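You operate a simulated robot arm through the tools that you are given. There is no shell and no other tool. Be economical: measure what you need, move in short steps, check, and stop when the job is done.

You run a simulated robot arm. Do the job below in one go: nothing can be reset, and whatever is moved stays where it is left.

JOB
Line up Tovend Locks, Vislebok Ponds and Tellamori Ferries on the dresser, starting at the green bookend.
Fine: spines out, in that order; close the line by sliding the brown bookend up.

Only the result counts: the job must be done as asked and must still hold three seconds after the hand-in. Knocking over, shifting, dropping, spilling or breaking anything else fails it.

ROBOT AND FRAMES
A 6-joint arm with a two-finger parallel gripper on a trunk, on a base that drives. Base frame: it is fixed to the floor where the robot stands at the start and does not move with it; the origin is under the middle of the robot, x ahead of it, y to its left, z up. Units: mm, degrees, N and s.
With the tool pointing down near the work surface it reaches from about 180 to 760 mm from the robot's upright axis, wherever it stands. Its first joint turns from -166.0 to 166.0 degrees. Places, roughly: bookend [500, 1250, 750]. Payload 3.91 kg.
The tool frame sits at the grasp point between the pads (the TCP): z along the fingers, y along the line on which they close. The tips reach 30 mm beyond it. The gripper opens to 110 mm. The fingers are 20 mm wide and 10 mm thick; the gripper's body (48 by 112 mm) begins 55 mm behind the TCP.
Orientation is that of the tool frame in the base frame, as a unit quaternion [x, y, z, w]. With the fingers straight down and closing along the base's y, the tool's x points along the base's -x, its y along +y and its z along -z.

CONTROLS
- The arm moves only by the tool jog_arm. Its argument "motion" is a list of rows, each a list of 3 entries, a list of its own where there are three numbers: the shift along the tool's x, y, z in mm, then the turn, a rotation vector about the tool's x, y, z in degrees, then the opening in per cent of the stroke, from 0 (shut) to 100 (fully open). In form: [[[x, y, z], [rx, ry, rz], hand], ...]. A call has 1 to 20 rows; each row is the pose to reach, as a shift and turn from the pose commanded when the call began, along the tool's axes at that moment. A row lasts 0.2 s, in which the tool goes at most 50 mm and 8.6 degrees; a call with a longer step from one row to the next is refused whole, and so is a gripper value outside its range. A pose out of reach is approached as far as the arm can. The call stops where the force on the tool passes 50 N (or 10 N more than at its start, if that is more) or the arm is blocked; 0.2 s more then pass. Each finger travels about 45 mm/s and halts on what it meets, pressing with about 43 N; the grip force reading is that of the motor and also rises with nothing between the fingers. The clock runs only during rows and for 0.2 s after the last one: add rows that repeat a pose to give the fingers time. It gives the time, the measured TCP pose, the force on the tool (base axes), the opening and the grip force at its end, in the units of the frame above (readings bear some noise), with the torque about the TCP (base axes, N m) and any sound that the robot's microphone picked up, and new pictures: "pictures" is both (left out), scene, wrist or none.
- Cameras (640 x 400 px; columns grow to the right, rows downward): "scene" is now at [0.7, 198.6, 1298.7]; the picture's right is [0.60, -0.80, 0.00], its down [-0.63, -0.47, -0.62] and it looks along [0.50, 0.37, -0.78] (base axes); focal length 264 px, centre (320, 200). "wrist" rides on the gripper at [71, 22, -107] in the tool frame; the picture's right is [-0.29, 0.96, 0.00], its down [-0.76, -0.23, -0.61] and it looks along [-0.58, -0.18, 0.79] (tool axes); focal length 243 px, centre (320, 200). There is no depth. A picture from a camera that has moved, and an enlarged one, comes with that camera's place and axes in the base frame and with its lens.
- move_column(by): slides the trunk up (or, below 0, down) by that many mm; the arm and the scene camera ride with it, the base frame stays. It gives what a move gives, with no picture.
- roll_base(legs): drives the robot by 1 to 6 legs, each [ahead, left, turn to the left] in mm, mm and degrees, along the robot's own axes; the way and the turn of a leg run together, so that a leg with both is an arc; at most 1500 mm and 180 degrees a leg. The arm and the cameras ride along, it lands a little off, and it stops where it bumps. It gives what a move gives, and a new picture of the scene camera.
- pan_tilt(pan, tilt): turns the head with the scene camera to pan (to the left, within 86 degrees either way) and tilt (down, from -29 to 69), counted from straight ahead of the robot. It gives what a move gives, and a new picture of the scene camera.
- zoom(camera, box): a new picture of the part [left, top, right, bottom] of that camera's present view, enlarged. It takes no simulated time.
- close_job(): hands the job in; it is judged then, once.

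Go step by step. Nothing tells you exact positions but the pictures and the camera data: compare them with the known pose of the tool, close in by small moves and look again before you grip or let go. The budget is 120 turns and 260 pictures, counting those below and the enlarged ones. Unless the task says otherwise, let go and move clear before handing in, and close with one line.

The tools are called after "Emit:" as a command line: name --argument value ..., lists and objects as JSON in quotes. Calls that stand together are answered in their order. jog_arm: Moves the arm, as the interface text tells. Its arguments: {"type":"object","properties":{"motion":{"type":"array","items":{"type":"array"}},"pictures":{"type":"string","enum":["both","scene","wrist","none"]}},"required":["motion"]} The other tools are called the same way: move_column (by) slides the trunk up or down; roll_base (legs) drives the base; pan_tilt (pan, tilt) turns the head that bears the scene camera; zoom (camera, box) takes an enlarged picture of a part of a camera's view; close_job () hands the job in.

At the start:

```text
clock: 0.0
position: [210.2, 293.9, 1057.0]
tool_rot: [-0.001, 1.0, 0.0, 0.0]
ft_force: [0.9, 0.9, -1.4]
ft_torque: [-0.01, -0.03, -0.02]
width: 110.1
grip_force: 0.1
trunk travel left (down, up): [-275.0, 315.0]
robot x, y, heading: [0.0, -1.1, -0.2]
head pan, tilt: [36.6, 51.7]
```

scene: 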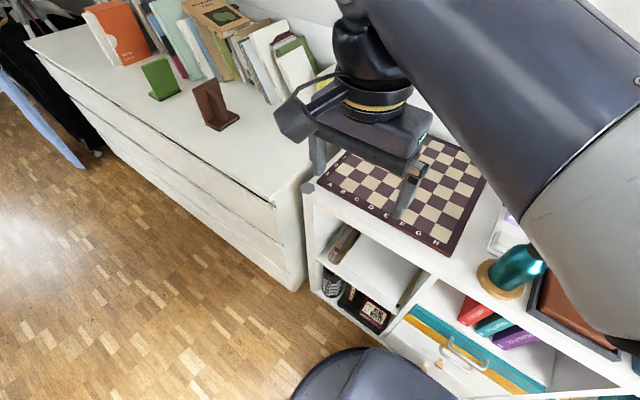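
wrist: 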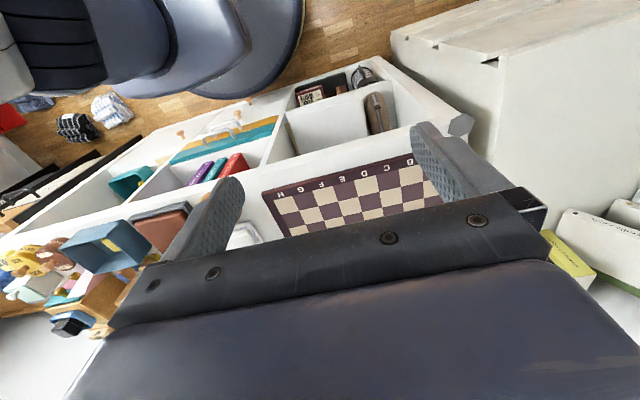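

The dresser with the green and brown bookends is at the upper left, and three coloured books (red, teal, purple) lie in a shelf cubby under the chessboard. I'll enlarge these areas to identify the titles.

Emit:
zoom --camera "scene" --box '[420, 270, 560, 360]'

Emit:
zoom --camera "scene" --box '[60, 0, 340, 150]'

Emit:
zoom --camera "wrist" --box '[0, 60, 300, 340]'

```text
4.44 times, centred on (490, 315) of scene
camera zoom: at [0.7, 198.6, 1298.7], right [0.6, -0.8, 0.0], down [-0.63, -0.47, -0.62], along [0.5, 0.37, -0.78], focal length 1174 px, centre (-436, -311)
```

zoom: 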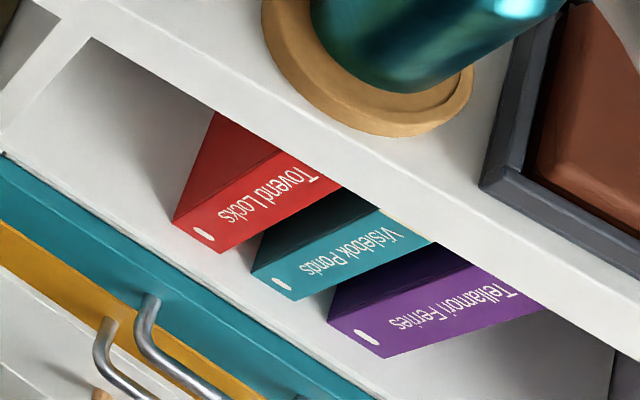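

```text
2.29 times, centred on (200, 75) of scene
camera zoom: at [0.7, 198.6, 1298.7], right [0.6, -0.8, 0.0], down [-0.63, -0.47, -0.62], along [0.5, 0.37, -0.78], focal length 604 px, centre (594, 486)
```

zoom: 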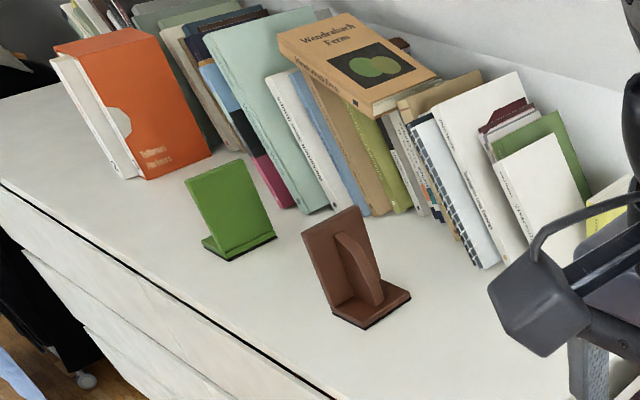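

```text
1.43 times, centred on (150, 200) of wrist
camera zoom: at [139.1, 316.2, 1164.7], right [0.29, 0.96, 0.0], down [0.76, -0.23, 0.61], along [0.58, -0.18, -0.79], focal length 347 px, centre (563, 200)
```

zoom: 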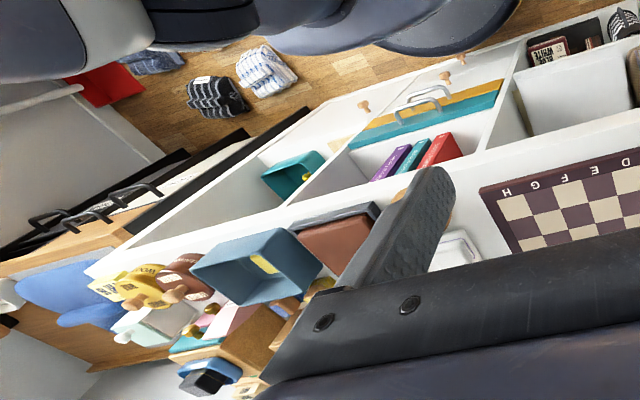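

The three books stand upright in the cubby (front at about x=500, floor at about z=250), spines toward me, and the dresser front is at about x=305. I'll back off a little, lower the trunk and look into the cubby.

Emit:
roll_base --legs '[[-250, 0, 0]]'

Emit:
move_column --by -270

Emit:
pan_tilt --pan -18 --tilt 45

```text
clock: 1.8
position: [-43.5, 294.6, 1058.0]
tool_rot: [0.001, 1.0, -0.001, 0.0]
ft_force: [0.0, -0.4, 0.4]
ft_torque: [-0.02, 0.01, 0.01]
width: 110.1
grip_force: 0.1
trunk travel left (down, up): [-275.0, 315.0]
robot x, y, heading: [-252.3, 1.2, -0.0]
head pan, tilt: [36.6, 51.7]
camera scene: at [-253.1, 198.8, 1298.7], right [0.59, -0.8, 0.0], down [-0.63, -0.47, -0.62], along [0.5, 0.37, -0.78], focal length 264 px, centre (320, 200)
```

scene: 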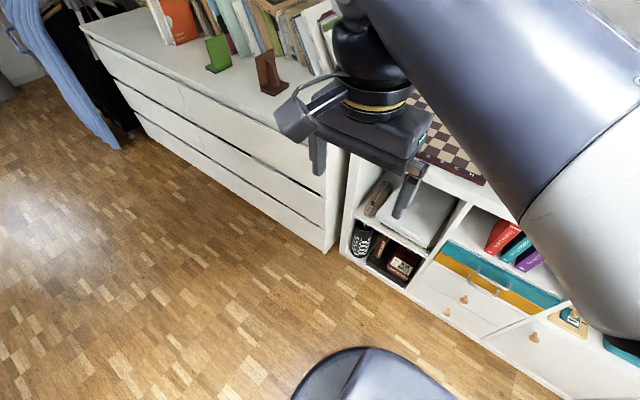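

```text
clock: 4.6
position: [-43.8, 293.8, 788.2]
tool_rot: [0.001, 1.0, 0.0, 0.001]
ft_force: [-0.5, -0.5, -0.2]
ft_torque: [-0.04, 0.0, 0.0]
width: 109.9
grip_force: 0.1
trunk travel left (down, up): [-5.0, 585.0]
robot x, y, heading: [-254.2, -0.9, -0.2]
head pan, tilt: [36.6, 51.7]
```

```text
clock: 5.8
position: [-43.6, 293.8, 787.5]
tool_rot: [0.0, 1.0, -0.001, 0.0]
ft_force: [1.0, 0.3, -0.3]
ft_torque: [0.0, -0.01, 0.02]
width: 109.9
grip_force: 0.1
trunk travel left (down, up): [-5.0, 585.0]
robot x, y, heading: [-254.7, 1.9, -0.2]
head pan, tilt: [-18.0, 45.0]
camera scene: at [-236.5, 128.7, 1037.8], right [-0.31, -0.95, 0.0], down [-0.67, 0.22, -0.71], along [0.67, -0.22, -0.71], focal length 264 px, centre (320, 200)
```

scene: 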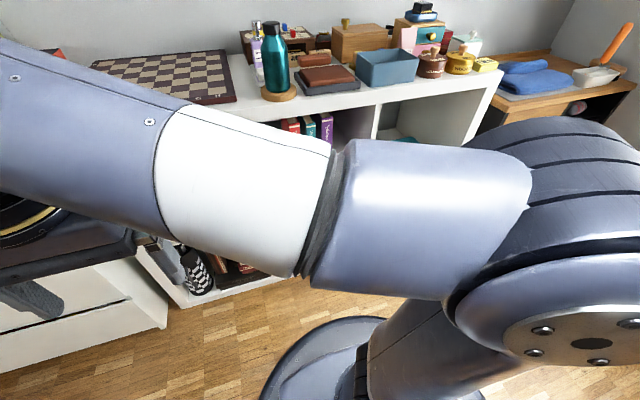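

The arm blocks the view, so I'll bring the tool in front of the robot and roll it 180° about its axis, so that the wrist camera ends up above the fingers when they point ahead.

Emit:
jog_arm --motion '[[[-10, -15, 0], [0, 0, 8.5], 100], [[-20, -30, 0], [0, 0, 17], 100], [[-30, -45, 0], [0, 0, 25.5], 100], [[-40, -60, 0], [0, 0, 34], 100], [[-50, -75, 0], [0, 0, 42.5], 100], [[-60, -90, 0], [0, 0, 51], 100], [[-70, -105, 0], [0, 0, 59.5], 100], [[-80, -120, 0], [0, 0, 68], 100], [[-90, -135, 0], [0, 0, 76.5], 100], [[-100, -150, 0], [0, 0, 85], 100], [[-110, -165, 0], [0, 0, 93.5], 100], [[-120, -180, 0], [0, 0, 102], 100], [[-130, -195, 0], [0, 0, 110.5], 100], [[-140, -210, 0], [0, 0, 119], 100], [[-150, -225, 0], [0, 0, 127.5], 100], [[-160, -240, 0], [0, 0, 136], 100], [[-170, -255, 0], [0, 0, 144.5], 100], [[-180, -270, 0], [0, 0, 153], 100], [[-190, -285, 0], [0, 0, 161.5], 100], [[-195, -295, 0], [0, 0, 170], 100]]' --pictures "scene"

```text
clock: 10.0
position: [150.6, -2.0, 788.4]
tool_rot: [0.996, 0.084, -0.001, 0.0]
ft_force: [0.7, 0.8, -0.6]
ft_torque: [-0.01, -0.01, 0.0]
width: 109.9
grip_force: 0.0
trunk travel left (down, up): [-5.0, 585.0]
robot x, y, heading: [-254.2, 1.7, 0.1]
head pan, tilt: [-18.0, 45.0]
camera scene: at [-236.6, 128.7, 1037.8], right [-0.31, -0.95, 0.0], down [-0.67, 0.22, -0.71], along [0.67, -0.22, -0.71], focal length 264 px, centre (320, 200)
```

scene: 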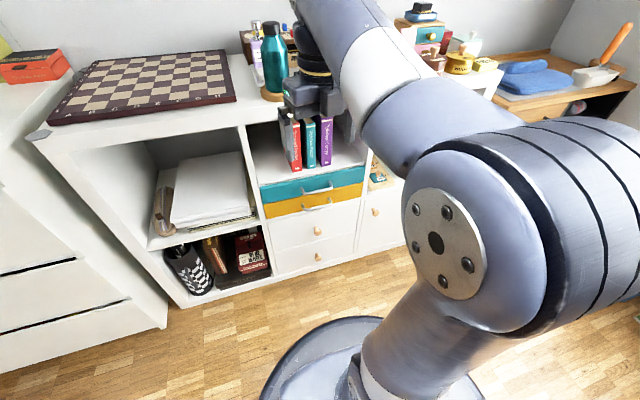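

The view is clear now: red, teal and purple books stand in the cubby. I'll finish the yaw, then pitch the tool to point ahead.

Emit:
jog_arm --motion '[[[0, 0, 0], [0, 0, 5], 100], [[0, 0, 0], [0, 0, 9.6], 100]]' --pictures "none"

Emit:
jog_arm --motion '[[[5, 0, 0], [0, 8.2, 0], 100], [[10, 0, 0], [0, 16.4, 0], 100], [[15, 0, 0], [0, 24.6, 0], 100], [[20, 0, 0], [0, 32.8, 0], 100], [[30, 0, 0], [0, 41, 0], 100], [[40, 0, 0], [0, 49.2, 0], 100], [[50, 0, 0], [0, 57.4, 0], 100], [[60, 0, 0], [0, 65.6, 0], 100], [[70, 0, 0], [0, 73.8, 0], 100], [[80, 0, 0], [0, 82, 0], 100], [[90, 0, 0], [0, 90, 0], 100]]' --pictures "both"

```text
clock: 10.6
position: [148.5, -40.6, 787.3]
tool_rot: [1.0, 0.006, 0.0, -0.001]
ft_force: [-0.1, 0.2, 0.3]
ft_torque: [0.02, -0.01, -0.02]
width: 110.0
grip_force: 0.1
out of reach, approached as far as the arm can: row 1, 2
trunk travel left (down, up): [-5.0, 585.0]
robot x, y, heading: [-253.0, 2.2, 0.1]
head pan, tilt: [-18.0, 45.0]
```

```text
clock: 13.0
position: [235.5, -34.9, 783.3]
tool_rot: [0.725, 0.028, 0.688, 0.002]
ft_force: [0.0, -2.8, 1.9]
ft_torque: [0.12, 0.16, 0.13]
width: 109.7
grip_force: 0.0
out of reach, approached as far as the arm can: row 11
trunk travel left (down, up): [-5.0, 585.0]
robot x, y, heading: [-253.9, -0.7, -0.3]
head pan, tilt: [-18.0, 45.0]
camera scene: at [-236.7, 128.6, 1037.9], right [-0.31, -0.95, 0.0], down [-0.67, 0.22, -0.71], along [0.67, -0.22, -0.71], focal length 264 px, centre (320, 200)
camera wrist: at [133.9, -57.1, 860.5], right [0.02, -0.97, -0.25], down [-0.66, 0.17, -0.73], along [0.75, 0.18, -0.63], focal length 243 px, centre (320, 200)
```

scene: 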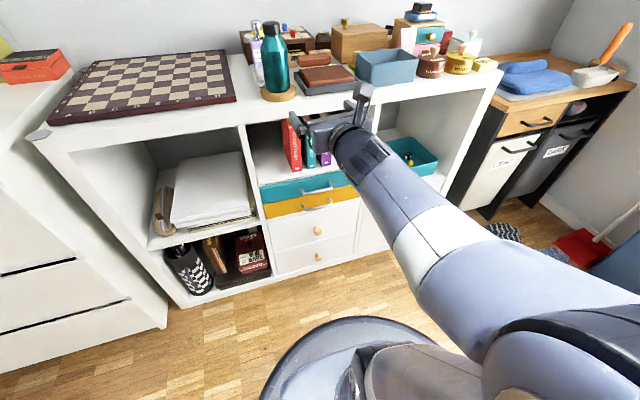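
wrist: 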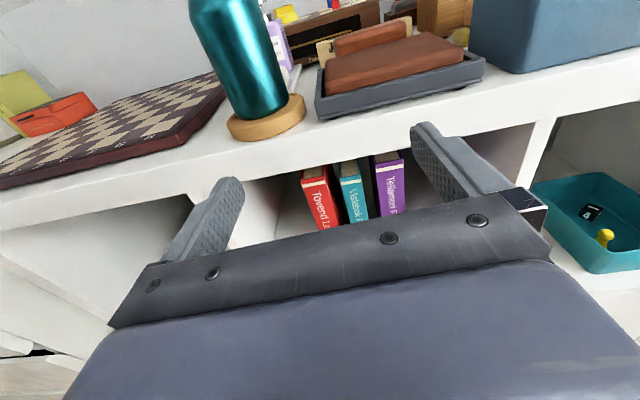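

The roll sits at a joint limit near the centre line. I'll move the hand to the right and lower, correcting the small orientation error, to see whether that frees it.

Emit:
jog_arm --motion '[[[-30, 30, -10], [0, 0, 0], 100], [[-60, 60, -20], [0, 0, 0], 100], [[-90, 90, -30], [-0.7, 1, 0.8], 100], [[-120, 120, -40], [-1.4, 2, 1.6], 100], [[-150, 150, -50], [-2.1, 3, 2.5], 100], [[-180, 150, -60], [-2.1, 3, 2.5], 100]]' --pictures "wrist"

```text
clock: 14.4
position: [175.1, -191.2, 607.5]
tool_rot: [0.688, -0.026, 0.725, -0.004]
ft_force: [0.0, -0.2, 0.9]
ft_torque: [0.0, 0.03, -0.02]
width: 110.0
grip_force: 0.0
trunk travel left (down, up): [-5.0, 585.0]
robot x, y, heading: [-254.9, -1.0, 0.0]
head pan, tilt: [-18.0, 45.0]
camera wrist: at [63.3, -211.6, 671.7], right [-0.01, -0.94, -0.33], down [-0.56, 0.28, -0.78], along [0.83, 0.17, -0.53], focal length 243 px, centre (320, 200)
```

wrist: 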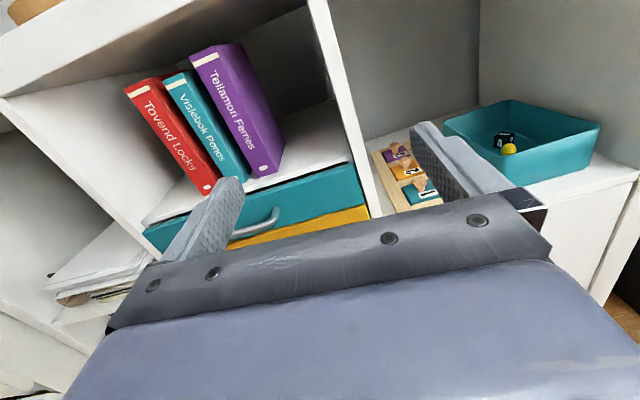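

The books turn out to be nearer and higher than I first thought (triangulated at about x=354, cubby floor z≈550). I'll level the tool again and shift the base left so the hand faces the books while staying right of the arm's centre line.

Emit:
jog_arm --motion '[[[15, 0, -10], [2.1, -3, -2.5], 100]]' --pictures "none"

Emit:
roll_base --legs '[[0, 200, 0]]'

Emit:
pan_tilt --pan 0 --tilt 35

Emit:
zoom --camera "wrist" --box '[0, 0, 640, 400]'

```text
clock: 14.8
position: [164.6, -191.0, 621.3]
tool_rot: [0.707, 0.001, 0.707, -0.001]
ft_force: [-0.4, -0.3, 0.4]
ft_torque: [0.0, 0.0, 0.02]
width: 110.0
grip_force: 0.0
trunk travel left (down, up): [-5.0, 585.0]
robot x, y, heading: [-257.0, 1.6, -0.1]
head pan, tilt: [-18.0, 45.0]
```

```text
clock: 16.4
position: [165.5, 5.4, 622.8]
tool_rot: [0.707, 0.001, 0.707, -0.001]
ft_force: [0.2, -0.7, -0.3]
ft_torque: [0.04, -0.03, -0.01]
width: 110.2
grip_force: 0.0
trunk travel left (down, up): [-5.0, 585.0]
robot x, y, heading: [-252.6, 193.9, 0.2]
head pan, tilt: [-18.0, 45.0]
camera scene: at [-235.9, 323.9, 1037.9], right [-0.31, -0.95, 0.0], down [-0.67, 0.22, -0.71], along [0.67, -0.22, -0.71], focal length 264 px, centre (320, 200)
```

scene: 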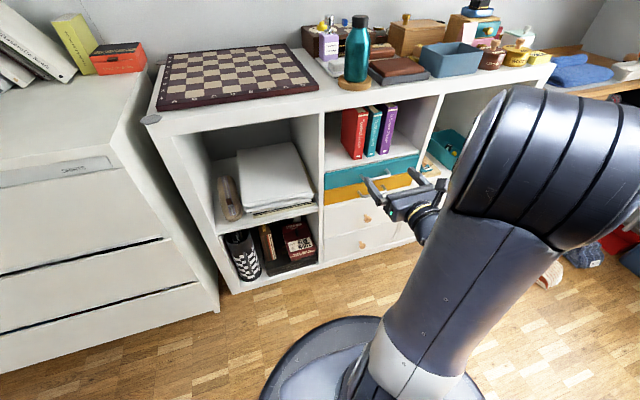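

```text
clock: 17.2
position: [165.7, 4.7, 621.5]
tool_rot: [0.707, 0.001, 0.707, -0.001]
ft_force: [0.5, 1.0, 1.1]
ft_torque: [-0.01, 0.05, 0.02]
width: 110.1
grip_force: 0.0
trunk travel left (down, up): [-5.0, 585.0]
robot x, y, heading: [-250.9, 194.2, 0.0]
head pan, tilt: [0.0, 35.0]
camera scene: at [-225.2, 348.9, 1052.6], right [0.0, -1.0, 0.0], down [-0.57, 0.0, -0.82], along [0.82, 0.0, -0.57], focal length 264 px, centre (320, 200)
```

scene: 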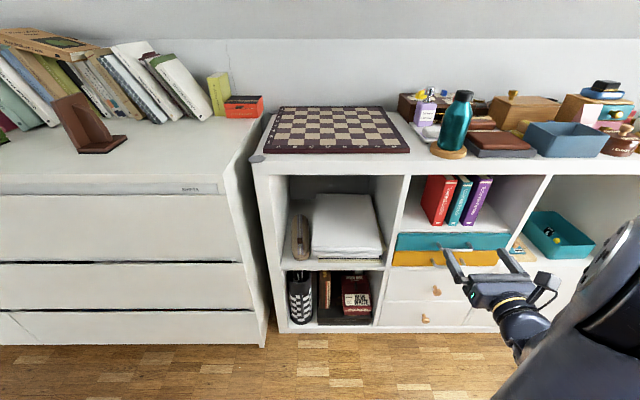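

```text
1.00 times, centred on (320, 200) of wrist
camera zoom: at [58.1, -17.2, 692.7], right [0.0, -0.96, -0.29], down [-0.61, 0.23, -0.76], along [0.79, 0.18, -0.58], focal length 243 px, centre (320, 200)
```

zoom: 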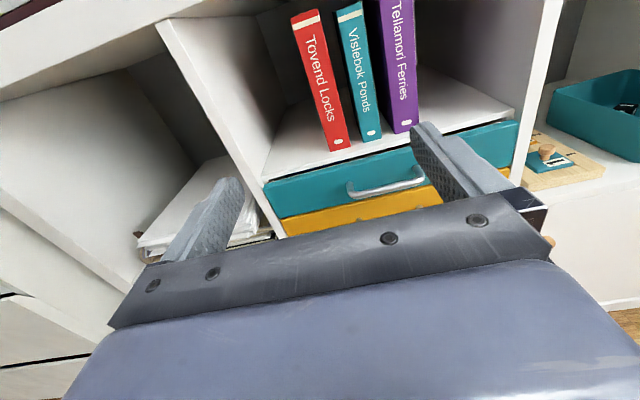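

A good clear view. I'll enlarge the books in both cameras to measure them.

Emit:
zoom --camera "scene" --box '[380, 150, 560, 262]'

Emit:
zoom --camera "wrist" --box '[240, 0, 480, 150]'

Emit:
zoom --camera "scene" --box '[0, 20, 288, 200]'

```text
3.56 times, centred on (470, 206) of scene
camera zoom: at [-225.2, 348.9, 1052.6], right [0.0, -1.0, 0.0], down [-0.57, 0.0, -0.82], along [0.82, 0.0, -0.57], focal length 939 px, centre (-213, 179)
```

zoom: 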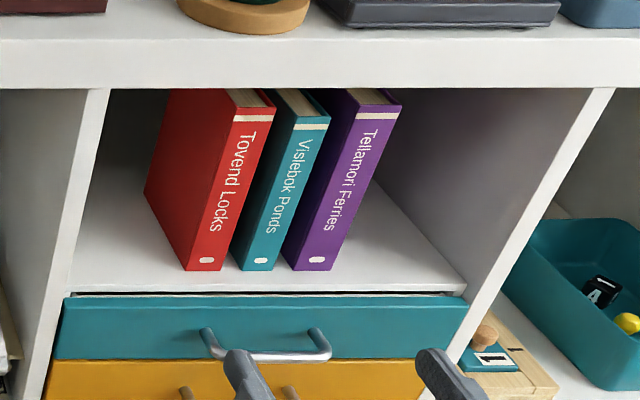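

```text
2.67 times, centred on (360, 75) of wrist
camera zoom: at [58.1, -17.2, 692.7], right [0.0, -0.96, -0.29], down [-0.61, 0.23, -0.76], along [0.79, 0.18, -0.58], focal length 647 px, centre (213, 533)
```

zoom: 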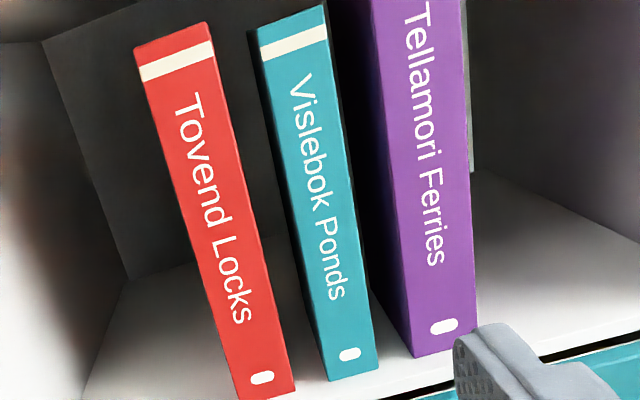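

```text
2.22 times, centred on (144, 110) of scene
camera zoom: at [-225.2, 348.9, 1052.6], right [0.0, -1.0, 0.0], down [-0.57, 0.0, -0.82], along [0.82, 0.0, -0.57], focal length 587 px, centre (711, 400)
```

zoom: 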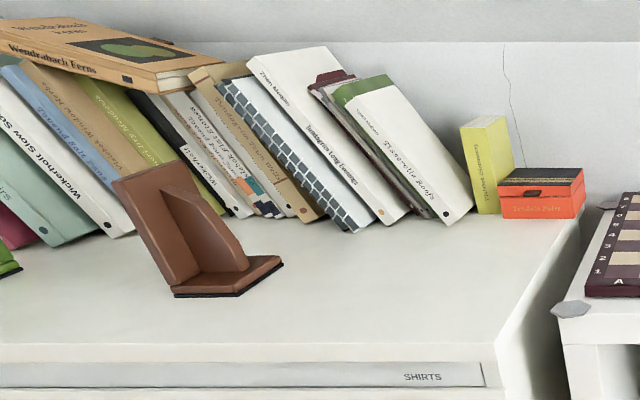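

Triangulation gives the cubby floor at z≈541 with the spines at x≈370: red at y≈15..-13, teal at -31..-57, purple at -76..-105, each about 155 mm tall. The dresser top is at z≈774. Next I bring the hand up in front of the red spine at a narrow opening and check.

Emit:
jog_arm --motion '[[[5, 1, 40], [0, 0, 0], 80], [[10, 2, 80], [0, 0, 0], 60], [[14, 2.7, 120], [0, 0, 0], 34], [[14.5, 2.7, 150], [0, 0, 0], 34], [[14.5, 2.7, 150], [0, 0, 0], 34], [[14.5, 2.7, 150], [0, 0, 0], 34], [[14.5, 2.7, 150], [0, 0, 0], 34]]' --pictures "both"

Emit:
zoom --camera "scene" --box '[380, 150, 560, 262]'

```text
clock: 18.8
position: [313.1, 3.1, 639.6]
tool_rot: [0.707, 0.001, 0.707, -0.001]
ft_force: [-0.1, -0.3, -0.3]
ft_torque: [0.02, -0.02, 0.01]
width: 37.3
grip_force: 0.0
trunk travel left (down, up): [-5.0, 585.0]
robot x, y, heading: [-250.7, 197.9, -0.2]
head pan, tilt: [0.0, 35.0]
camera scene: at [-225.1, 349.0, 1052.7], right [0.0, -1.0, 0.0], down [-0.57, 0.0, -0.82], along [0.82, 0.0, -0.57], focal length 264 px, centre (320, 200)
camera wrist: at [206.3, -18.7, 709.6], right [0.0, -0.96, -0.29], down [-0.61, 0.23, -0.76], along [0.79, 0.18, -0.58], focal length 243 px, centre (320, 200)
```

scene: 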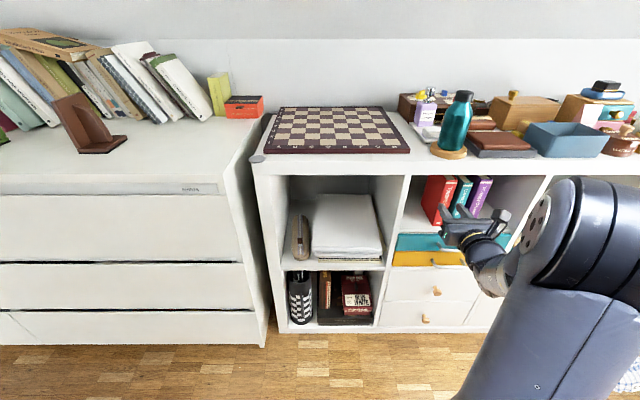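
wrist: 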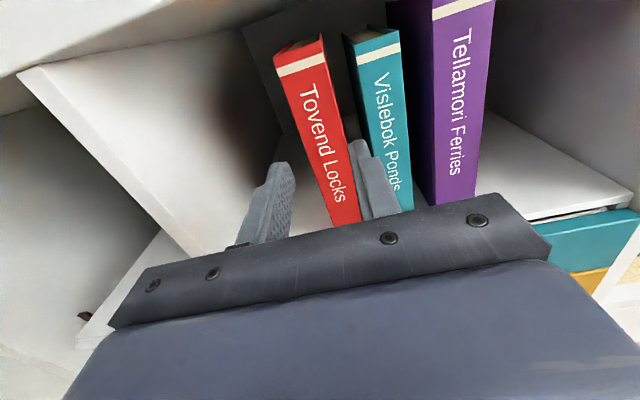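

```text
3.56 times, centred on (470, 206) of scene
camera zoom: at [-225.1, 349.0, 1052.7], right [0.0, -1.0, 0.0], down [-0.57, 0.0, -0.82], along [0.82, 0.0, -0.57], focal length 939 px, centre (-213, 179)
```

zoom: 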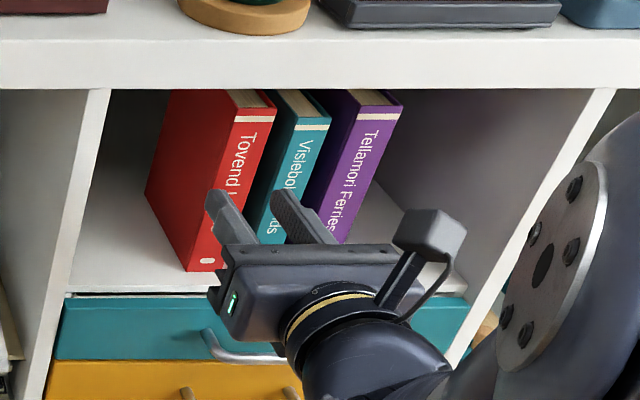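

The fingers look roughly centred on the red spine. I'll enlarge the wrist view to check the lateral alignment precisely.

Emit:
zoom --camera "wrist" --box '[220, 30, 460, 240]'

```text
1.90 times, centred on (340, 135) of wrist
camera zoom: at [206.3, -18.7, 709.6], right [0.0, -0.96, -0.29], down [-0.61, 0.23, -0.76], along [0.79, 0.18, -0.58], focal length 462 px, centre (282, 324)
```

zoom: 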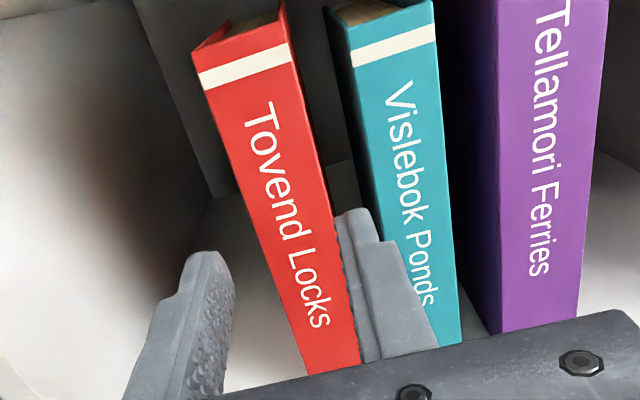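

The red spine is centred at about y=-0.7, with the finger gap running from -15 to -32. I'll shift 3 mm right, slide the fingers in and close.

Emit:
jog_arm --motion '[[[0, 3.2, 10], [0, 0, 0], 34], [[0, 3.2, 30], [0, 0, 0], 34], [[0, 3.2, 50], [0, 0, 0], 34], [[0, 3.2, 70], [0, 0, 0], 34], [[0, 3.2, 90], [0, 0, 0], 34], [[0, 3.2, 90], [0, 0, 0], 34]]' --pictures "wrist"

```text
clock: 20.2
position: [403.3, -0.7, 636.7]
tool_rot: [0.707, 0.002, 0.707, -0.002]
ft_force: [-0.5, 0.1, 0.5]
ft_torque: [0.02, 0.02, -0.04]
width: 37.2
grip_force: 0.1
trunk travel left (down, up): [-5.0, 585.0]
robot x, y, heading: [-253.9, 194.5, -0.2]
head pan, tilt: [0.0, 35.0]
camera wrist: at [295.8, -21.3, 707.4], right [0.0, -0.96, -0.29], down [-0.61, 0.23, -0.76], along [0.79, 0.18, -0.58], focal length 243 px, centre (320, 200)
```

wrist: 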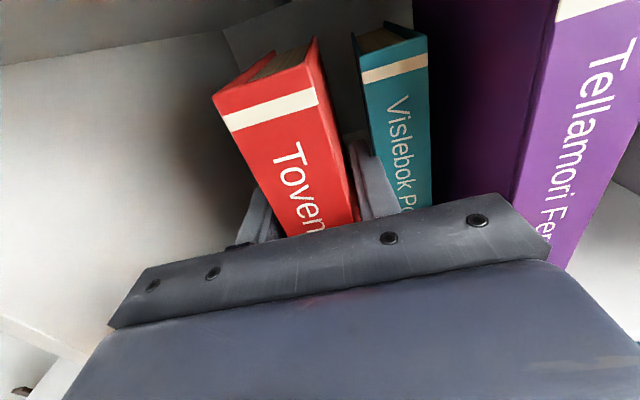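

The fingers are in place on both sides of the red book without contact. Now I close on it.

Emit:
jog_arm --motion '[[[0, 0, 0], [0, 0, 0], 20], [[0, 0, 0], [0, 0, 0], 10], [[0, 0, 0], [0, 0, 0], 10], [[0, 0, 0], [0, 0, 0], 10]]' --pictures "none"

Emit:
jog_arm --motion '[[[4, 0, 0], [0, 0, 0], 10], [[8, 0, 0], [0, 0, 0], 10], [[8, 0, 0], [0, 0, 0], 10]]' --pictures "wrist"

```text
clock: 21.2
position: [402.2, 0.8, 636.9]
tool_rot: [0.707, 0.002, 0.707, -0.002]
ft_force: [2.0, -2.0, 0.6]
ft_torque: [-0.08, -0.06, -0.02]
width: 29.9
grip_force: 42.5
trunk travel left (down, up): [-5.0, 585.0]
robot x, y, heading: [-254.6, 194.4, -0.4]
head pan, tilt: [0.0, 35.0]
```

```text
clock: 22.0
position: [405.4, 0.7, 644.2]
tool_rot: [0.708, 0.001, 0.706, -0.001]
ft_force: [0.8, -0.9, -3.0]
ft_torque: [-0.03, 0.07, -0.01]
width: 29.8
grip_force: 43.2
trunk travel left (down, up): [-5.0, 585.0]
robot x, y, heading: [-255.0, 190.3, -0.3]
head pan, tilt: [0.0, 35.0]
camera wrist: at [297.9, -21.8, 715.5], right [0.0, -0.96, -0.29], down [-0.61, 0.23, -0.76], along [0.79, 0.18, -0.58], focal length 243 px, centre (320, 200)
```

wrist: 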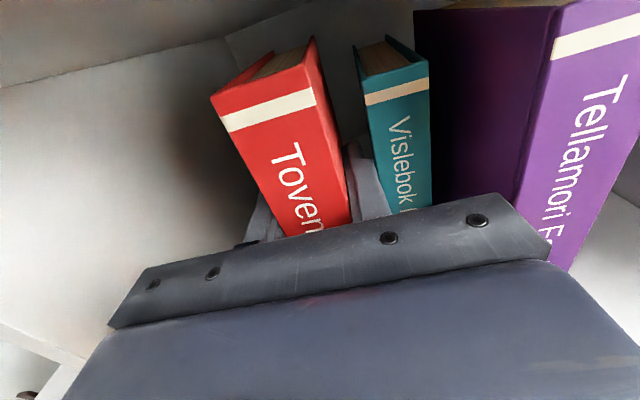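

The red book is held and lifted 8 mm. I'll pull it straight out of the cubby.

Emit:
jog_arm --motion '[[[0, 0, -25], [0, 0, 0], 10], [[0, 0, -55], [0, 0, 0], 10], [[0, 0, -85], [0, 0, 0], 10], [[0, 0, -115], [0, 0, 0], 10], [[0, 0, -145], [0, 0, 0], 10], [[0, 0, -175], [0, 0, 0], 10], [[0, 0, -205], [0, 0, 0], 10], [[0, 0, -235], [0, 0, 0], 10]]' --pictures "both"

```text
clock: 23.8
position: [171.0, -1.6, 641.9]
tool_rot: [0.707, 0.002, 0.707, -0.002]
ft_force: [1.5, 0.2, -3.7]
ft_torque: [0.02, 0.08, -0.04]
width: 29.8
grip_force: 42.6
trunk travel left (down, up): [-5.0, 585.0]
robot x, y, heading: [-254.3, 193.0, 0.0]
head pan, tilt: [0.0, 35.0]
camera scene: at [-224.9, 348.9, 1052.7], right [0.0, -1.0, 0.0], down [-0.57, 0.0, -0.82], along [0.82, 0.0, -0.57], focal length 264 px, centre (320, 200)
camera wrist: at [64.3, -23.1, 713.3], right [0.0, -0.96, -0.29], down [-0.61, 0.23, -0.76], along [0.79, 0.18, -0.58], focal length 243 px, centre (320, 200)
```

scene: 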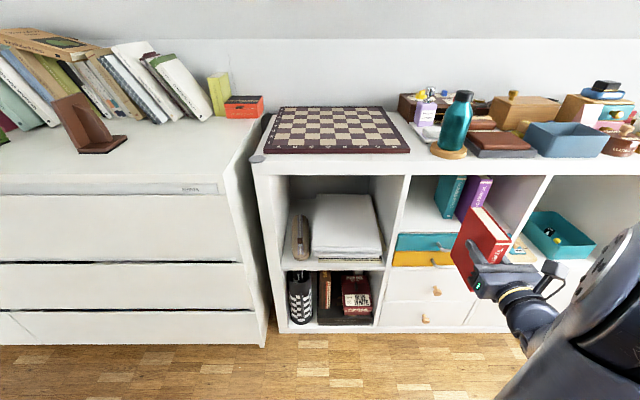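
wrist: 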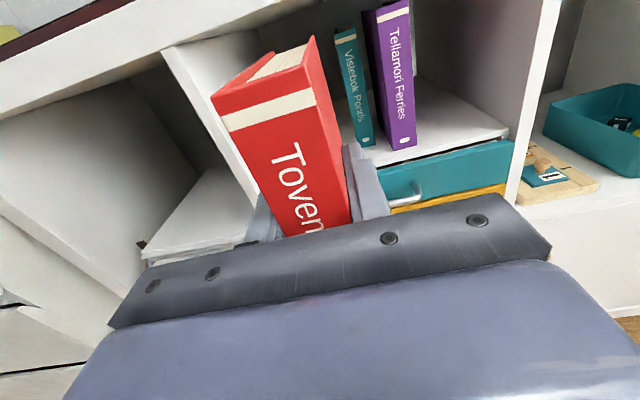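

The book came out cleanly and the others did not move. I'll back off, drive left along the dresser, raise the trunk and look.

Emit:
roll_base --legs '[[-120, 0, 0], [0, 1150, 0]]'

Emit:
move_column --by 270

Emit:
pan_tilt --pan -5 --tilt 48

```text
clock: 30.5
position: [57.0, 1160.7, 643.0]
tool_rot: [0.707, 0.005, 0.707, -0.005]
ft_force: [-0.6, 0.1, -2.9]
ft_torque: [-0.01, 0.07, -0.03]
width: 29.8
grip_force: 42.5
trunk travel left (down, up): [-5.0, 585.0]
robot x, y, heading: [-371.2, 1348.5, 0.7]
head pan, tilt: [0.0, 35.0]
camera scene: at [-343.8, 1505.8, 1052.7], right [0.01, -1.0, 0.0], down [-0.57, 0.0, -0.82], along [0.82, 0.01, -0.57], focal length 264 px, centre (320, 200)
```

scene: 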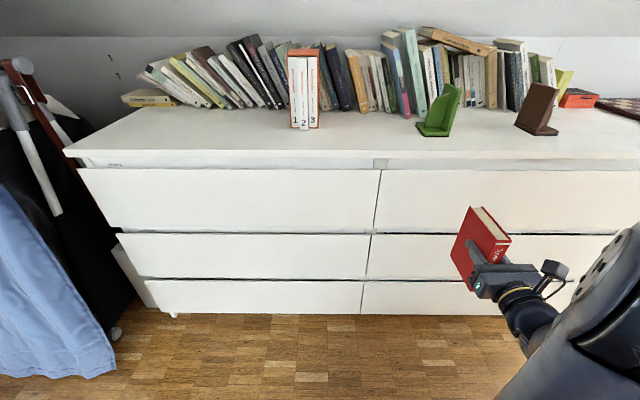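

```text
clock: 33.3
position: [56.7, 1160.7, 912.7]
tool_rot: [0.707, 0.005, 0.707, -0.005]
ft_force: [0.7, 0.3, -3.4]
ft_torque: [-0.01, 0.09, 0.01]
width: 29.7
grip_force: 43.6
trunk travel left (down, up): [-275.0, 315.0]
robot x, y, heading: [-370.5, 1350.3, 0.5]
head pan, tilt: [0.0, 35.0]
```

```text
clock: 34.0
position: [56.9, 1160.7, 913.1]
tool_rot: [0.708, 0.005, 0.707, -0.005]
ft_force: [-0.6, 0.5, -3.7]
ft_torque: [-0.03, 0.08, -0.02]
width: 29.9
grip_force: 42.9
trunk travel left (down, up): [-275.0, 315.0]
robot x, y, heading: [-370.5, 1352.4, 0.4]
head pan, tilt: [-5.0, 48.0]
camera scene: at [-353.2, 1498.8, 1303.7], right [-0.08, -1.0, 0.0], down [-0.74, 0.06, -0.67], along [0.67, -0.05, -0.74], focal length 264 px, centre (320, 200)
```

scene: 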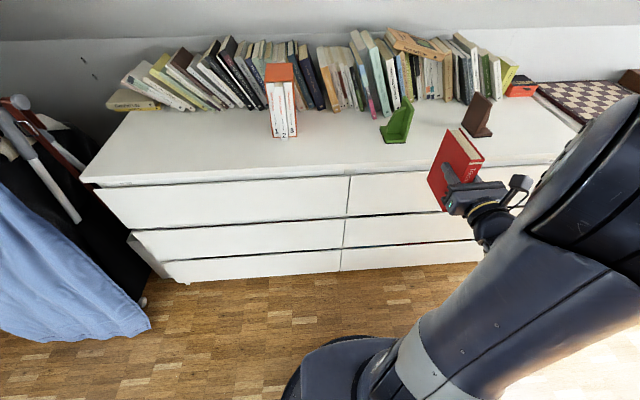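

I see both bookends: green with its plate facing right, brown with its plate facing left. I'll enlarge them to measure.

Emit:
zoom --camera "scene" --box '[360, 80, 520, 180]'

Emit:
zoom --camera "wrist" --box '[0, 0, 640, 400]'

```text
4.00 times, centred on (440, 130) of scene
camera zoom: at [-353.2, 1498.8, 1303.7], right [-0.08, -1.0, 0.0], down [-0.74, 0.06, -0.67], along [0.67, -0.05, -0.74], focal length 1057 px, centre (-160, 480)
```

zoom: 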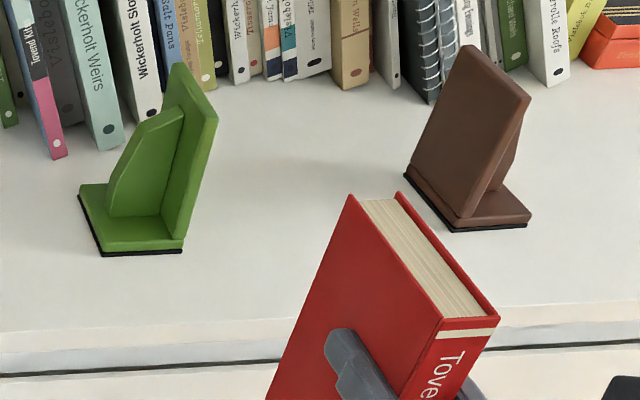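

```text
1.00 times, centred on (320, 200) of wrist
camera zoom: at [-50.0, 1136.8, 983.1], right [0.01, -0.96, -0.29], down [-0.61, 0.22, -0.76], along [0.79, 0.19, -0.58], focal length 243 px, centre (320, 200)
```

zoom: 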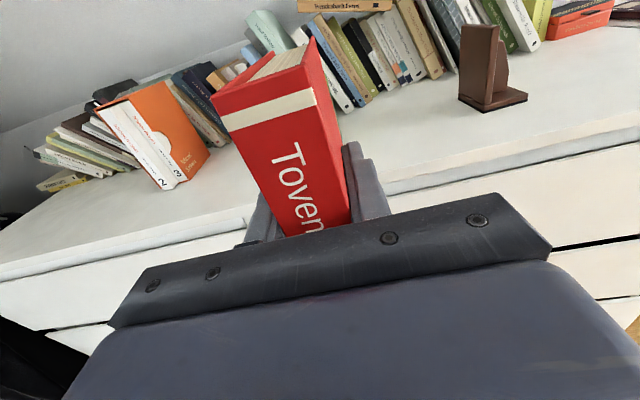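

Green's plate face is at about y≈1154 (x 358–443) and brown's at about y≈915. I'll roll forward, then bring the book in over the dresser, well to the right of green.

Emit:
roll_base --legs '[[120, 0, 0]]'

Emit:
jog_arm --motion '[[[0, 10, 0], [-0.8, 0, 0], 10], [[0, 25, 20], [-0.8, 0, 0], 10], [[0, 45, 40], [-0.8, 0, 0], 10], [[0, 55, 70], [-0.8, 0, 0], 10], [[0, 55, 100], [-0.8, 0, 0], 10], [[0, 55, 130], [-0.8, 0, 0], 10], [[0, 55, 160], [-0.8, 0, 0], 10], [[-5, 55, 190], [-0.8, 0, 0], 10], [[-10, 55, 215], [-0.8, 0, 0], 10], [[-10, 55, 215], [-0.8, 0, 0], 10]]' --pictures "both"

Emit:
zoom --camera "scene" --box '[360, 80, 560, 205]'

```text
clock: 35.3
position: [176.3, 1160.2, 912.7]
tool_rot: [0.706, 0.005, 0.708, -0.004]
ft_force: [-0.8, 0.6, -3.4]
ft_torque: [-0.01, 0.11, 0.01]
width: 29.8
grip_force: 43.0
trunk travel left (down, up): [-275.0, 315.0]
robot x, y, heading: [-250.0, 1353.3, 0.3]
head pan, tilt: [-5.0, 48.0]
camera scene: at [-232.9, 1499.7, 1303.7], right [-0.08, -1.0, 0.0], down [-0.74, 0.06, -0.67], along [0.67, -0.05, -0.74], focal length 264 px, centre (320, 200)
```

scene: 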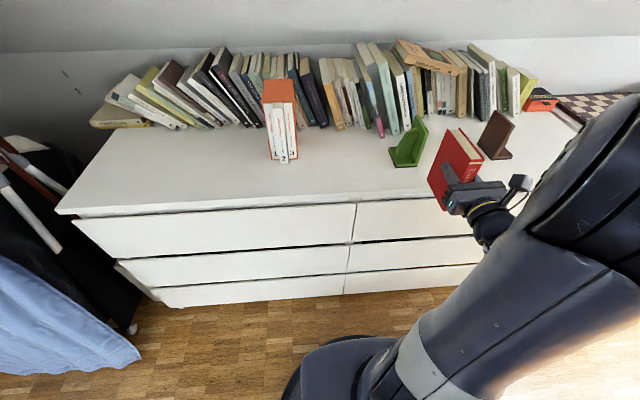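

```text
clock: 37.5
position: [393.1, 1107.9, 901.1]
tool_rot: [0.707, 0.0, 0.707, 0.0]
ft_force: [-0.2, 0.6, -3.0]
ft_torque: [-0.02, 0.07, 0.01]
width: 29.8
grip_force: 43.0
trunk travel left (down, up): [-275.0, 315.0]
robot x, y, heading: [-250.4, 1352.5, 0.6]
head pan, tilt: [-5.0, 48.0]
camera scene: at [-232.5, 1499.7, 1303.7], right [-0.08, -1.0, 0.0], down [-0.74, 0.06, -0.67], along [0.67, -0.05, -0.74], focal length 264 px, centre (320, 200)
camera wrist: at [285.7, 1086.8, 972.7], right [0.0, -0.96, -0.29], down [-0.61, 0.23, -0.76], along [0.79, 0.18, -0.58], focal length 243 px, centre (320, 200)
```

scene: 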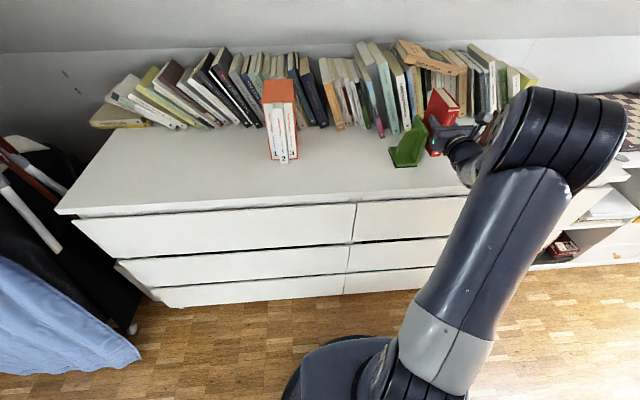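
wrist: 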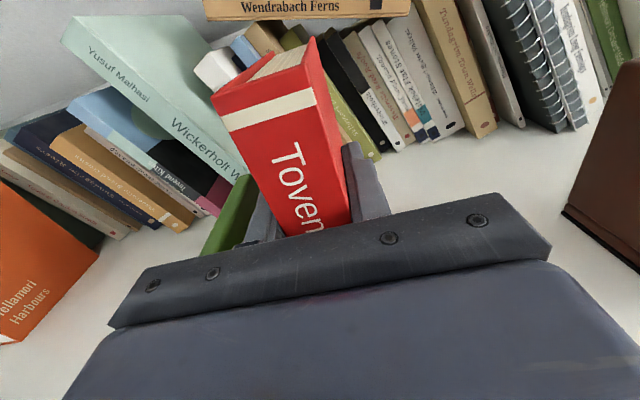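

```text
3.20 times, centred on (460, 142) of scene
camera zoom: at [-232.5, 1499.7, 1303.7], right [-0.08, -1.0, 0.0], down [-0.74, 0.06, -0.67], along [0.67, -0.05, -0.74], focal length 845 px, centre (-128, 384)
```

zoom: 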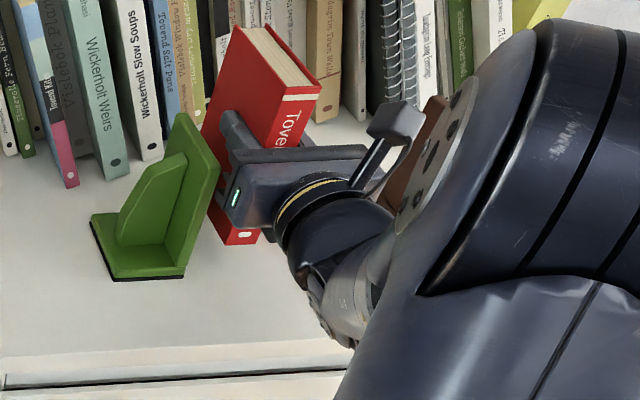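

The red book hangs in the gap, about 34 mm from green. I'll move it 16 mm left and lower to just above the surface.

Emit:
jog_arm --motion '[[[-8, -8, 0], [0, 0, 0], 10], [[-16, -16, 0], [0, 0, 0], 10], [[-24, -16, 0], [0, 0, 0], 10], [[-28, -16, 0], [0, 0, 0], 10], [[-28, -16, 0], [0, 0, 0], 10]]' --pictures "none"

Emit:
zoom --camera "scene" --box '[370, 100, 490, 175]'

Emit:
zoom --camera "wrist" --box '[120, 100, 420, 290]'

```text
clock: 38.7
position: [392.8, 1125.5, 875.6]
tool_rot: [0.707, 0.001, 0.707, -0.001]
ft_force: [2.0, 0.4, -0.7]
ft_torque: [0.12, -0.08, 0.02]
width: 29.7
grip_force: 43.4
trunk travel left (down, up): [-275.0, 315.0]
robot x, y, heading: [-248.3, 1352.1, 0.8]
head pan, tilt: [-5.0, 48.0]
```

```text
5.33 times, centred on (430, 138) of scene
camera zoom: at [-232.7, 1499.8, 1303.7], right [-0.08, -1.0, 0.0], down [-0.74, 0.06, -0.67], along [0.67, -0.05, -0.74], focal length 1409 px, centre (-267, 533)
```

zoom: 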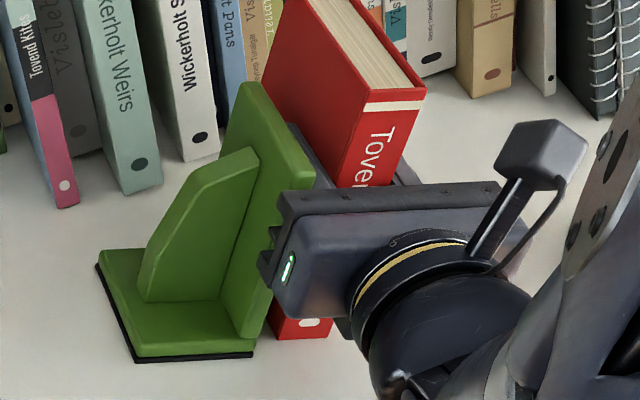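

```text
2.11 times, centred on (270, 195) of wrist
camera zoom: at [286.1, 1104.0, 946.2], right [0.0, -0.96, -0.29], down [-0.61, 0.23, -0.76], along [0.79, 0.18, -0.58], focal length 511 px, centre (425, 210)
```

zoom: 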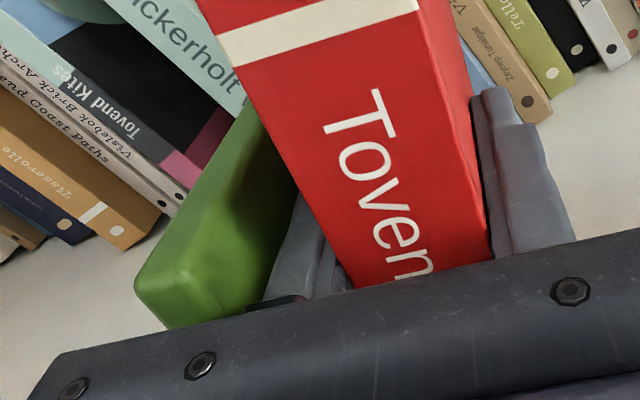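

The force drop suggests the book bottom has just touched. I'll lower slightly in fine steps to confirm contact.

Emit:
jog_arm --motion '[[[-1, 0, 0], [0, 0, 0], 10], [[-1, 0, 0], [0, 0, 0], 10]]' --pictures "none"

```text
clock: 39.3
position: [392.7, 1125.7, 875.8]
tool_rot: [0.706, 0.001, 0.708, 0.0]
ft_force: [2.9, 4.4, 9.0]
ft_torque: [0.44, 0.19, -0.14]
width: 30.1
grip_force: 42.7
trunk travel left (down, up): [-275.0, 315.0]
robot x, y, heading: [-251.9, 1355.2, 0.3]
head pan, tilt: [-5.0, 48.0]
```

The book is standing on the dresser. I'll release with a small opening of about 3 mm per side.

Emit:
jog_arm --motion '[[[1, 0, 0], [0, 0, 0], 28], [[1, 0, 0], [0, 0, 0], 32], [[1, 0, 0], [0, 0, 0], 32], [[1, 0, 0], [0, 0, 0], 32]]' --pictures "none"

Emit:
zoom --camera "scene" --box '[370, 100, 490, 175]'

Emit:
zoom --camera "wrist" --box '[120, 100, 420, 290]'

```text
clock: 40.3
position: [392.7, 1123.6, 874.9]
tool_rot: [0.707, 0.0, 0.707, 0.0]
ft_force: [0.0, -0.3, -0.5]
ft_torque: [0.0, -0.01, 0.0]
width: 35.2
grip_force: 0.1
trunk travel left (down, up): [-275.0, 315.0]
robot x, y, heading: [-250.6, 1353.8, 0.4]
head pan, tilt: [-5.0, 48.0]
```

```text
5.33 times, centred on (430, 138) of scene
camera zoom: at [-232.8, 1499.7, 1303.7], right [-0.08, -1.0, 0.0], down [-0.74, 0.06, -0.67], along [0.67, -0.05, -0.74], focal length 1409 px, centre (-267, 533)
```

zoom: 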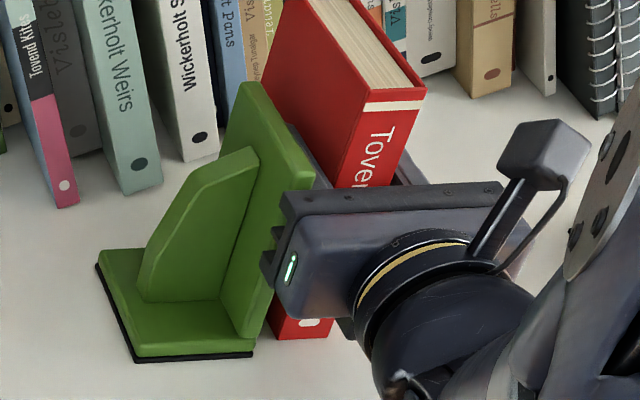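

```text
2.11 times, centred on (270, 195) of wrist
camera zoom: at [286.0, 1102.6, 946.1], right [0.0, -0.96, -0.29], down [-0.61, 0.23, -0.76], along [0.79, 0.18, -0.58], focal length 511 px, centre (425, 210)
```

zoom: 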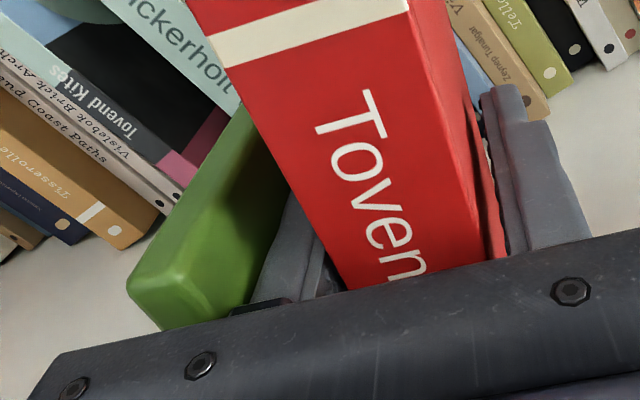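

The book stands free and green is untouched. Its top rises above green's plate (top ≈ z 890), so I'll slide the fingers up to regrip above the plate and bring the book flush against green.

Emit:
jog_arm --motion '[[[10, 0, 0], [0, 0, 0], 32], [[25, 0, 0], [0, 0, 0], 32], [[38, 0, 0], [0, 0, 0], 32], [[38, 0, 0], [0, 0, 0], 32]]' --pictures "none"

Emit:
zoom --camera "scene" --box '[370, 100, 490, 175]'

Emit:
zoom --camera "wrist" --box '[120, 100, 420, 290]'

```text
clock: 41.3
position: [393.1, 1123.1, 912.9]
tool_rot: [0.707, -0.001, 0.707, 0.0]
ft_force: [-0.3, -0.7, 0.3]
ft_torque: [0.01, 0.0, -0.01]
width: 35.2
grip_force: 0.0
trunk travel left (down, up): [-275.0, 315.0]
robot x, y, heading: [-254.1, 1355.7, 0.3]
head pan, tilt: [-5.0, 48.0]
```

```text
5.33 times, centred on (430, 138) of scene
camera zoom: at [-232.9, 1499.8, 1303.7], right [-0.08, -1.0, 0.0], down [-0.74, 0.06, -0.67], along [0.67, -0.05, -0.74], focal length 1409 px, centre (-267, 533)
```

zoom: 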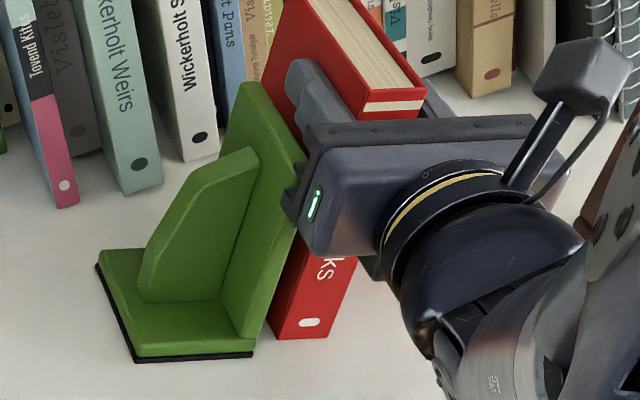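

```text
2.11 times, centred on (270, 195) of wrist
camera zoom: at [286.2, 1102.3, 983.8], right [0.0, -0.96, -0.29], down [-0.61, 0.23, -0.76], along [0.79, 0.18, -0.58], focal length 511 px, centre (425, 210)
```

zoom: 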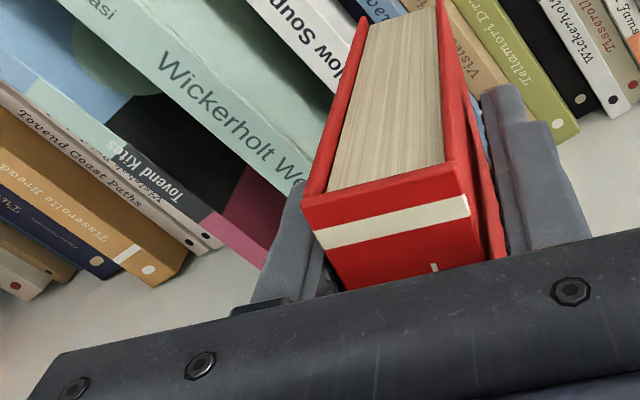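

The fingers are now above green's plate. I'll close, lift about 1.5 mm and move left towards green.

Emit:
jog_arm --motion '[[[0, 0, 0], [0, 0, 0], 15], [[0, 0, 0], [0, 0, 0], 10], [[0, 0, 0], [0, 0, 0], 10], [[1.5, 0, 0], [0, 0, 0], 10], [[2, -4, 0], [0, 0, 0], 10], [[2, -9, 0], [0, 0, 0], 10], [[2, -9, 0], [0, 0, 0], 10]]' --pictures "none"

Emit:
zoom --camera "scene" --box '[370, 100, 490, 175]'

Emit:
zoom --camera "wrist" --box '[120, 100, 420, 290]'

```text
clock: 42.9
position: [394.4, 1132.1, 914.2]
tool_rot: [0.707, 0.0, 0.707, 0.0]
ft_force: [-0.5, 0.3, 0.0]
ft_torque: [-0.01, 0.05, 0.03]
width: 29.8
grip_force: 43.0
trunk travel left (down, up): [-275.0, 315.0]
robot x, y, heading: [-252.7, 1352.3, 0.4]
head pan, tilt: [-5.0, 48.0]
```

```text
5.33 times, centred on (430, 138) of scene
camera zoom: at [-232.6, 1499.7, 1303.6], right [-0.08, -1.0, 0.0], down [-0.74, 0.06, -0.67], along [0.67, -0.05, -0.74], focal length 1409 px, centre (-267, 533)
```

zoom: 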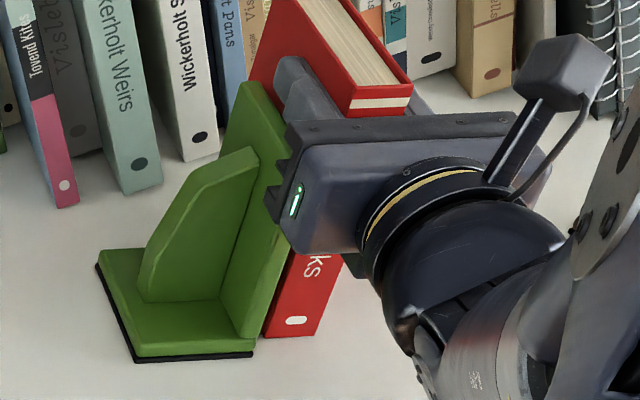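

```text
2.11 times, centred on (270, 195) of wrist
camera zoom: at [287.4, 1110.9, 984.9], right [0.0, -0.96, -0.29], down [-0.61, 0.23, -0.76], along [0.79, 0.18, -0.58], focal length 511 px, centre (425, 210)
```

zoom: 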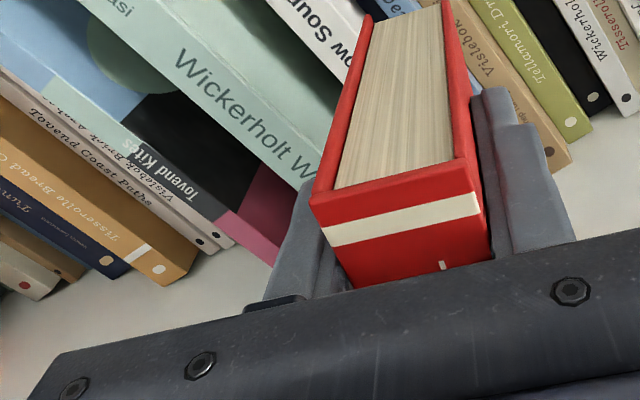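

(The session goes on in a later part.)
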